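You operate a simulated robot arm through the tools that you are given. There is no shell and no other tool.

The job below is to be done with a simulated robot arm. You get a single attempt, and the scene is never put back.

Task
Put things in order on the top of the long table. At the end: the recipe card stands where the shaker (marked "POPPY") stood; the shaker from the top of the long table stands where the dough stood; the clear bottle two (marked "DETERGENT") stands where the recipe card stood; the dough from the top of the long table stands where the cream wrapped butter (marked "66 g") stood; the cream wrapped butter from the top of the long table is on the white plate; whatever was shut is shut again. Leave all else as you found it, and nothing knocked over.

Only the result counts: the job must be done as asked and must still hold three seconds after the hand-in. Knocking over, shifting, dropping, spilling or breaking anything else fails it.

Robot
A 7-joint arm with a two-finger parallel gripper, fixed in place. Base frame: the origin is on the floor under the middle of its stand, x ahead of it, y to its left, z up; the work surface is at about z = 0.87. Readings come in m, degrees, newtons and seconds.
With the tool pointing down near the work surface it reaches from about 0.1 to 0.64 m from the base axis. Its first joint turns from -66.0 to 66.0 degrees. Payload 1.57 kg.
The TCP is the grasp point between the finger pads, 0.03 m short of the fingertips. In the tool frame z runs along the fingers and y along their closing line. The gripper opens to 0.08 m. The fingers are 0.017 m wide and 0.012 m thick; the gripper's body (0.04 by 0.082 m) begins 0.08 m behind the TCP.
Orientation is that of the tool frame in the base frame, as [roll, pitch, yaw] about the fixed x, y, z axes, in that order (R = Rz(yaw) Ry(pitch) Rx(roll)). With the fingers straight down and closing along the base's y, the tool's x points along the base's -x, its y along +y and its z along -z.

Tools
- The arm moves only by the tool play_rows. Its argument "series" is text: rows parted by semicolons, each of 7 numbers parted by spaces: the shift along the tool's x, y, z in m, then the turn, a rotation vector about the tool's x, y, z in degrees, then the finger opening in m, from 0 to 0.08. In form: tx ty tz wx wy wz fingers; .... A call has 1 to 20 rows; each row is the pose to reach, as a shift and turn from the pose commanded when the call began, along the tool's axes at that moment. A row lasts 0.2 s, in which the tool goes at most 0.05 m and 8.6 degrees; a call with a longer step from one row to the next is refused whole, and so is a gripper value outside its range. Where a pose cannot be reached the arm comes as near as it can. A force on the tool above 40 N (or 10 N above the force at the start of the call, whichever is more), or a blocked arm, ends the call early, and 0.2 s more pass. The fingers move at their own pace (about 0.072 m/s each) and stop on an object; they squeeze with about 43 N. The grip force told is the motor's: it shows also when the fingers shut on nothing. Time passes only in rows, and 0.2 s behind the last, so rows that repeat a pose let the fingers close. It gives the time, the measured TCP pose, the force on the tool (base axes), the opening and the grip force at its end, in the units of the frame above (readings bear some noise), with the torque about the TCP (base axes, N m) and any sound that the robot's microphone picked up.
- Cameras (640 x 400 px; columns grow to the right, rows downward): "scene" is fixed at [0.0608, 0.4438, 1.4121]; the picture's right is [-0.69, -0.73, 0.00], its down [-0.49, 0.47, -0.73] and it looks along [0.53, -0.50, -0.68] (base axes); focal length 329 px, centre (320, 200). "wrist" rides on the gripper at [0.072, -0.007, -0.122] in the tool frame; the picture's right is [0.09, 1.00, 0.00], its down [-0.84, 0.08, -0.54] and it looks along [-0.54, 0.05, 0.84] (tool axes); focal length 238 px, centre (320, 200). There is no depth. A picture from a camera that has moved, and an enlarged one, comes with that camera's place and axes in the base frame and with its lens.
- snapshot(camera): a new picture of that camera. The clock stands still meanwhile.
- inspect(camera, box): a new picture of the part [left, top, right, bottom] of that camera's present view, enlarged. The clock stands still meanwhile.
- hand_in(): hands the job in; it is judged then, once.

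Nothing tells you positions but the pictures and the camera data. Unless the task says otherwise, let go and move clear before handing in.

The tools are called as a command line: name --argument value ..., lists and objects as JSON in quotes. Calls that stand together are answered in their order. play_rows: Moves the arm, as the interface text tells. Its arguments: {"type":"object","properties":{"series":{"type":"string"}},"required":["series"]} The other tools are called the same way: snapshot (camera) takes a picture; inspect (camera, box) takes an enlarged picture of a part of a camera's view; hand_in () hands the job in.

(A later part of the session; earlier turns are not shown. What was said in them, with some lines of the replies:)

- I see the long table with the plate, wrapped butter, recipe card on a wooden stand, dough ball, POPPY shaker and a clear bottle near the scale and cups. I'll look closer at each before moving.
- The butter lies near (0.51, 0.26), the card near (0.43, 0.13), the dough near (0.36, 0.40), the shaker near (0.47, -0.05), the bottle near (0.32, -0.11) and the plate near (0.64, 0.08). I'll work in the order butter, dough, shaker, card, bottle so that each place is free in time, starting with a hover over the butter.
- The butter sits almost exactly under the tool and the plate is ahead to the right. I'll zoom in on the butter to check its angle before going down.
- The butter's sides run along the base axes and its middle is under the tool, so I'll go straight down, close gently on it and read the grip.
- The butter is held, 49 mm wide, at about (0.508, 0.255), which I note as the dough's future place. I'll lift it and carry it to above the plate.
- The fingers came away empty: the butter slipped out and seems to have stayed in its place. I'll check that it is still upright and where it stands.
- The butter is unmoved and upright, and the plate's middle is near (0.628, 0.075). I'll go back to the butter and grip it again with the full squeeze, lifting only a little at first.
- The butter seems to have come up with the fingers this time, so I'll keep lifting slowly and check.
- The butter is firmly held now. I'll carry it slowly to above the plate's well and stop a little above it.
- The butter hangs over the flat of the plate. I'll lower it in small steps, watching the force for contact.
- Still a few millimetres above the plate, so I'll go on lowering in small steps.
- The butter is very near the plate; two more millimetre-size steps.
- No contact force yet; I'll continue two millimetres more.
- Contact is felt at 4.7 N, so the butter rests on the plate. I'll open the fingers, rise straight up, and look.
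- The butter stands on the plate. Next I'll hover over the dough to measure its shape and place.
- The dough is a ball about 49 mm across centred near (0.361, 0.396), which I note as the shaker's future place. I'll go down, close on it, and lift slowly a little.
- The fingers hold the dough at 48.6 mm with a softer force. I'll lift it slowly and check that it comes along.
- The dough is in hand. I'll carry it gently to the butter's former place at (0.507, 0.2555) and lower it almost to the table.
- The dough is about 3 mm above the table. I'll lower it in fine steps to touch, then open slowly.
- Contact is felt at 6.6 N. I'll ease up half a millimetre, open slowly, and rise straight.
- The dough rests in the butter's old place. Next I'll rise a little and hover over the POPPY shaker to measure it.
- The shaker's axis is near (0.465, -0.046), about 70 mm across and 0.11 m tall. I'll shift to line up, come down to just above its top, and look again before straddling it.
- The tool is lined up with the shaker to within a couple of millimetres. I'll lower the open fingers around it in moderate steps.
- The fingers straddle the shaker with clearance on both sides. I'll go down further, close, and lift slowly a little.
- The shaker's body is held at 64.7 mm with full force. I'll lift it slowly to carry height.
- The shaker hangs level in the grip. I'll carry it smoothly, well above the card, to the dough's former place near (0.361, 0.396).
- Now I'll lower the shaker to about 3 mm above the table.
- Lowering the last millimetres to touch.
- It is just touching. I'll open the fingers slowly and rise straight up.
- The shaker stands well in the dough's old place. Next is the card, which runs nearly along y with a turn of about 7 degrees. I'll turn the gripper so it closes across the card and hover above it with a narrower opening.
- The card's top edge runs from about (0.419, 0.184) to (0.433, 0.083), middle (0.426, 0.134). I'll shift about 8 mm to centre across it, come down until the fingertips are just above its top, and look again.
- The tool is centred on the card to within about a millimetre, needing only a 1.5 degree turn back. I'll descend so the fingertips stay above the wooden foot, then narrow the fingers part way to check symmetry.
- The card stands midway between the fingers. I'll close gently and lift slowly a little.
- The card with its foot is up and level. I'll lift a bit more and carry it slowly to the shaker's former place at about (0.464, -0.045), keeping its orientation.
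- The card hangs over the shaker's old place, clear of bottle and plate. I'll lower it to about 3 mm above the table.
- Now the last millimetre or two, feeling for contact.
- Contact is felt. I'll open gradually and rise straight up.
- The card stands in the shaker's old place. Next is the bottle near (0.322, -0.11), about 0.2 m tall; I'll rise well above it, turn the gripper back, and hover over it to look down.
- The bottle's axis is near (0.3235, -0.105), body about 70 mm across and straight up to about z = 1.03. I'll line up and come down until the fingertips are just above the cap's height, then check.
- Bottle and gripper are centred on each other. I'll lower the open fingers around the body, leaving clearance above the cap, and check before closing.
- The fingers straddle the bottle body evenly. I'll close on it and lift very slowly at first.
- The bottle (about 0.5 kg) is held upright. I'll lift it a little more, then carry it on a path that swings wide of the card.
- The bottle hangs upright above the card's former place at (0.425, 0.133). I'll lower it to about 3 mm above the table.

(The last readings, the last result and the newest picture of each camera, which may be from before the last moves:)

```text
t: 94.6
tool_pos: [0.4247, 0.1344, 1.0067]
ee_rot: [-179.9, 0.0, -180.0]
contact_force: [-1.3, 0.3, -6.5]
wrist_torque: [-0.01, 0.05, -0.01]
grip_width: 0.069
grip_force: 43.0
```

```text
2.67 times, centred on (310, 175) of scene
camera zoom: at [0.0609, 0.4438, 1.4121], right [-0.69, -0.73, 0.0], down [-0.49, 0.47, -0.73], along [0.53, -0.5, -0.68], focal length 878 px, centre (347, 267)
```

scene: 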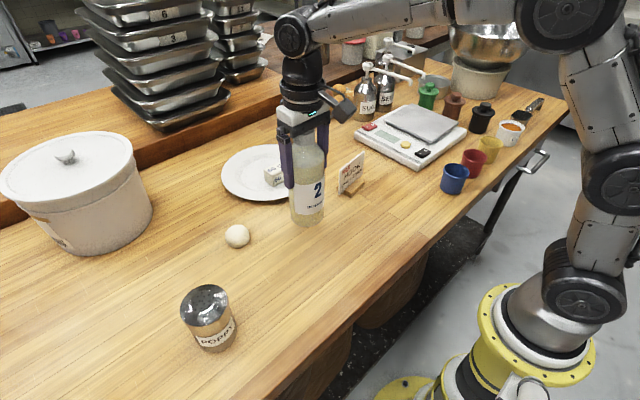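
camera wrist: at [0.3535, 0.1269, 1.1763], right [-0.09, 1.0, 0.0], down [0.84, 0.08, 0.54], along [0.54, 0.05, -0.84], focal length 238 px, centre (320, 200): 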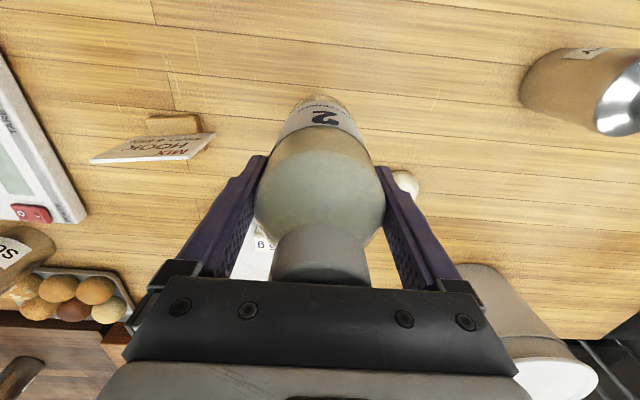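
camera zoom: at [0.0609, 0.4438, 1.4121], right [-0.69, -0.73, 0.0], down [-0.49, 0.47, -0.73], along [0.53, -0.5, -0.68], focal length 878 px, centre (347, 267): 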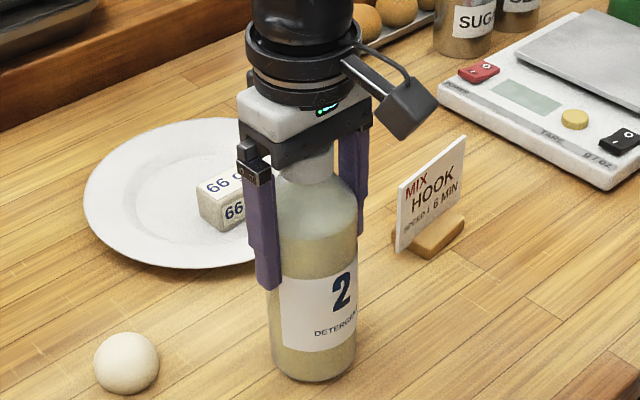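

Lowering the last few millimetres until the table takes the weight.

play_rows --series "0 0 0.001 0 0 0 0; 0 0 0.002 0 0 0 0; 0 0 0.003 0 0 0 0; 0 0 0.003 0 0 0 0"

```text
t: 95.6
tool_pos: [0.423, 0.1329, 1.0046]
ee_rot: [180.0, 0.0, 179.9]
contact_force: [0.7, 0.4, -5.5]
wrist_torque: [0.0, 0.01, 0.03]
grip_width: 0.0687
grip_force: 42.3
```

Most of the weight is still on the gripper, so I'll go another millimetre.

play_rows --series "0 0 0.0005 0 0 0 0; 0 0 0.001 0 0 0 0; 0 0 0.001 0 0 0 0"

```text
t: 96.4
tool_pos: [0.4251, 0.1326, 1.004]
ee_rot: [-180.0, 0.0, -180.0]
contact_force: [-0.4, 0.1, -3.3]
wrist_torque: [0.03, 0.14, -0.02]
grip_width: 0.0687
grip_force: 42.6
```

play_rows --series "0 0 0.0005 0 0 0 0; 0 0 0.001 0 0 0 0; 0 0 0.001 0 0 0 0"

```text
t: 97.2
tool_pos: [0.4255, 0.1326, 1.0042]
ee_rot: [180.0, 0.0, -179.9]
contact_force: [-4.8, -1.3, 15.3]
wrist_torque: [-0.38, 1.22, -0.03]
grip_width: 0.0689
grip_force: 43.2
```

The bottle is firmly on the table (15 N). I'll ease up slightly, open gradually, and rise straight up clear of the cap.

play_rows --series "0 0 -0.0008 0 0 0 0; 0 0 -0.0008 0 0 0 0.04; 0 0 -0.0008 0 0 0 0.065; 0 0 -0.0008 0 0 0 0.07; 0 0 -0.0008 0 0 0 0.075; 0 0 -0.0008 0 0 0 0.08; 0 0 -0.0008 0 0 0 0.08; 0 0 -0.008 0 0 0 0.08; 0 0 -0.02 0 0 0 0.08; 0 0 -0.035 0 0 0 0.08; 0 0 -0.055 0 0 0 0.08; 0 0 -0.08 0 0 0 0.08; 0 0 -0.11 0 0 0 0.08; 0 0 -0.15 0 0 0 0.08; 0 0 -0.17 0 0 0 0.08; 0 0 -0.17 0 0 0 0.08"

snapshot --camera "wrist"

snapshot --camera "scene"

```text
t: 100.6
tool_pos: [0.4241, 0.1312, 1.1725]
ee_rot: [180.0, 0.0, -180.0]
contact_force: [0.9, 0.0, -0.2]
wrist_torque: [-0.01, 0.02, 0.0]
grip_width: 0.0801
grip_force: 0.1
```

```text
taken
camera wrist: at [0.3532, 0.1253, 1.2932], right [-0.09, 1.0, 0.0], down [0.84, 0.08, 0.54], along [0.54, 0.05, -0.84], focal length 238 px, centre (320, 200)
```

wrist: 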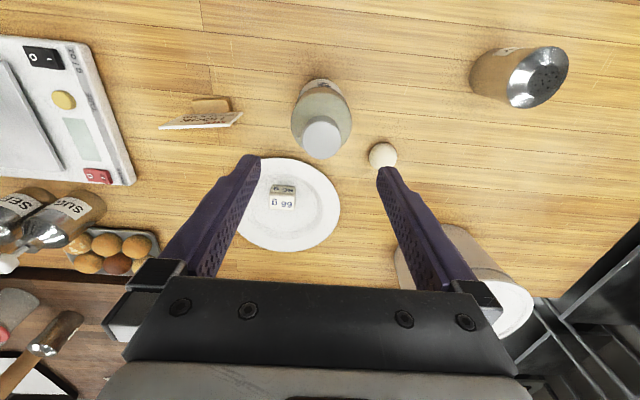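

```text
taken
```

scene: 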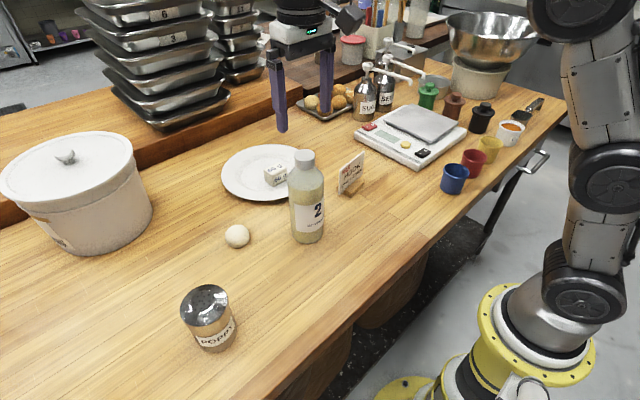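

All five things stand in their new places. I'll move the arm back clear of the bottle and take a last close look at everything.

play_rows --series "0.015 -0.02 0 0 0 0 0.08; 0.03 -0.05 0 0 0 0 0.08; 0.045 -0.08 0 0 0 0 0.08; 0.06 -0.11 0 0 0 0 0.08; 0.065 -0.13 0 0 0 0 0.08; 0.065 -0.13 0 0 0 0 0.08; 0.065 -0.13 0 0 0 0 0.08; 0.065 -0.13 0 0 0 0 0.08"

inspect --camera "scene" --box '[170, 120, 390, 360]'

snapshot --camera "scene"

snapshot --camera "wrist"

```text
t: 102.4
tool_pos: [0.3609, 0.002, 1.1732]
ee_rot: [-180.0, 0.1, 180.0]
contact_force: [0.3, -0.8, 1.1]
wrist_torque: [0.03, 0.03, 0.0]
grip_width: 0.08
grip_force: 0.1
```

```text
1.67 times, centred on (280, 240) of scene
camera zoom: at [0.0608, 0.4438, 1.4121], right [-0.69, -0.73, 0.0], down [-0.49, 0.47, -0.73], along [0.53, -0.5, -0.68], focal length 549 px, centre (387, 133)
```

zoom: 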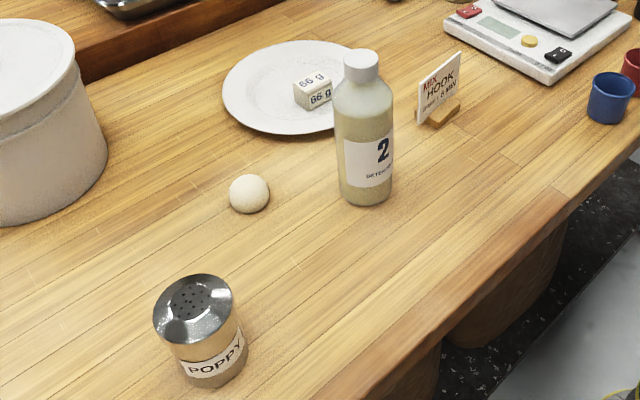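

```text
taken
```

scene: 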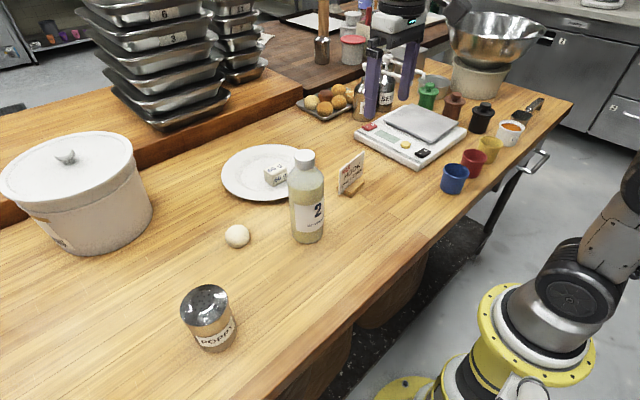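

```text
taken
camera wrist: at [0.2886, -0.0038, 1.2938], right [-0.09, 1.0, 0.0], down [0.84, 0.08, 0.54], along [0.54, 0.05, -0.84], focal length 238 px, centre (320, 200)
```

wrist: 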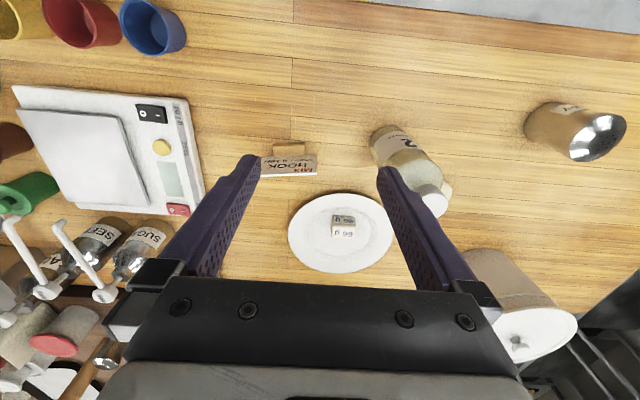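

The butter is on the plate, the dough, shaker, card and bottle all stand upright in their places, nothing else has moved, and the arm is clear with its fingers open. I'll hand in the job.

hand_in

```text
The job is handed in.
```

All five items are where you asked. They were upright and steady in the last pictures, and I've handed the job in; no verdict came back with it.

| Item | Now at | Position (x, y in m) |
|---|---|---|
| Cream wrapped butter ("66 g") | on the white plate, in the flat part | about (0.61, 0.075) |
| Dough | where the butter stood | about (0.507, 0.255) |
| Shaker ("POPPY") | where the dough stood | about (0.36, 0.395) |
| Recipe card | where the shaker stood, facing the same way as before | about (0.464, -0.045) |
| Bottle two ("DETERGENT") | where the card stood | about (0.425, 0.133) |

- **Positions:** they come from the camera pictures and the arm's readings, so expect them to be off by a few millimetres.
- **Butter:** it slipped out of the grip on the first try. It stayed upright in its place, and the second try worked.
- **Shut things:** I didn't open anything, and the bottle stayed capped because I held it by its body.
- **Everything else:** nothing else looks moved in the last pictures, and the arm is clear with its fingers open.
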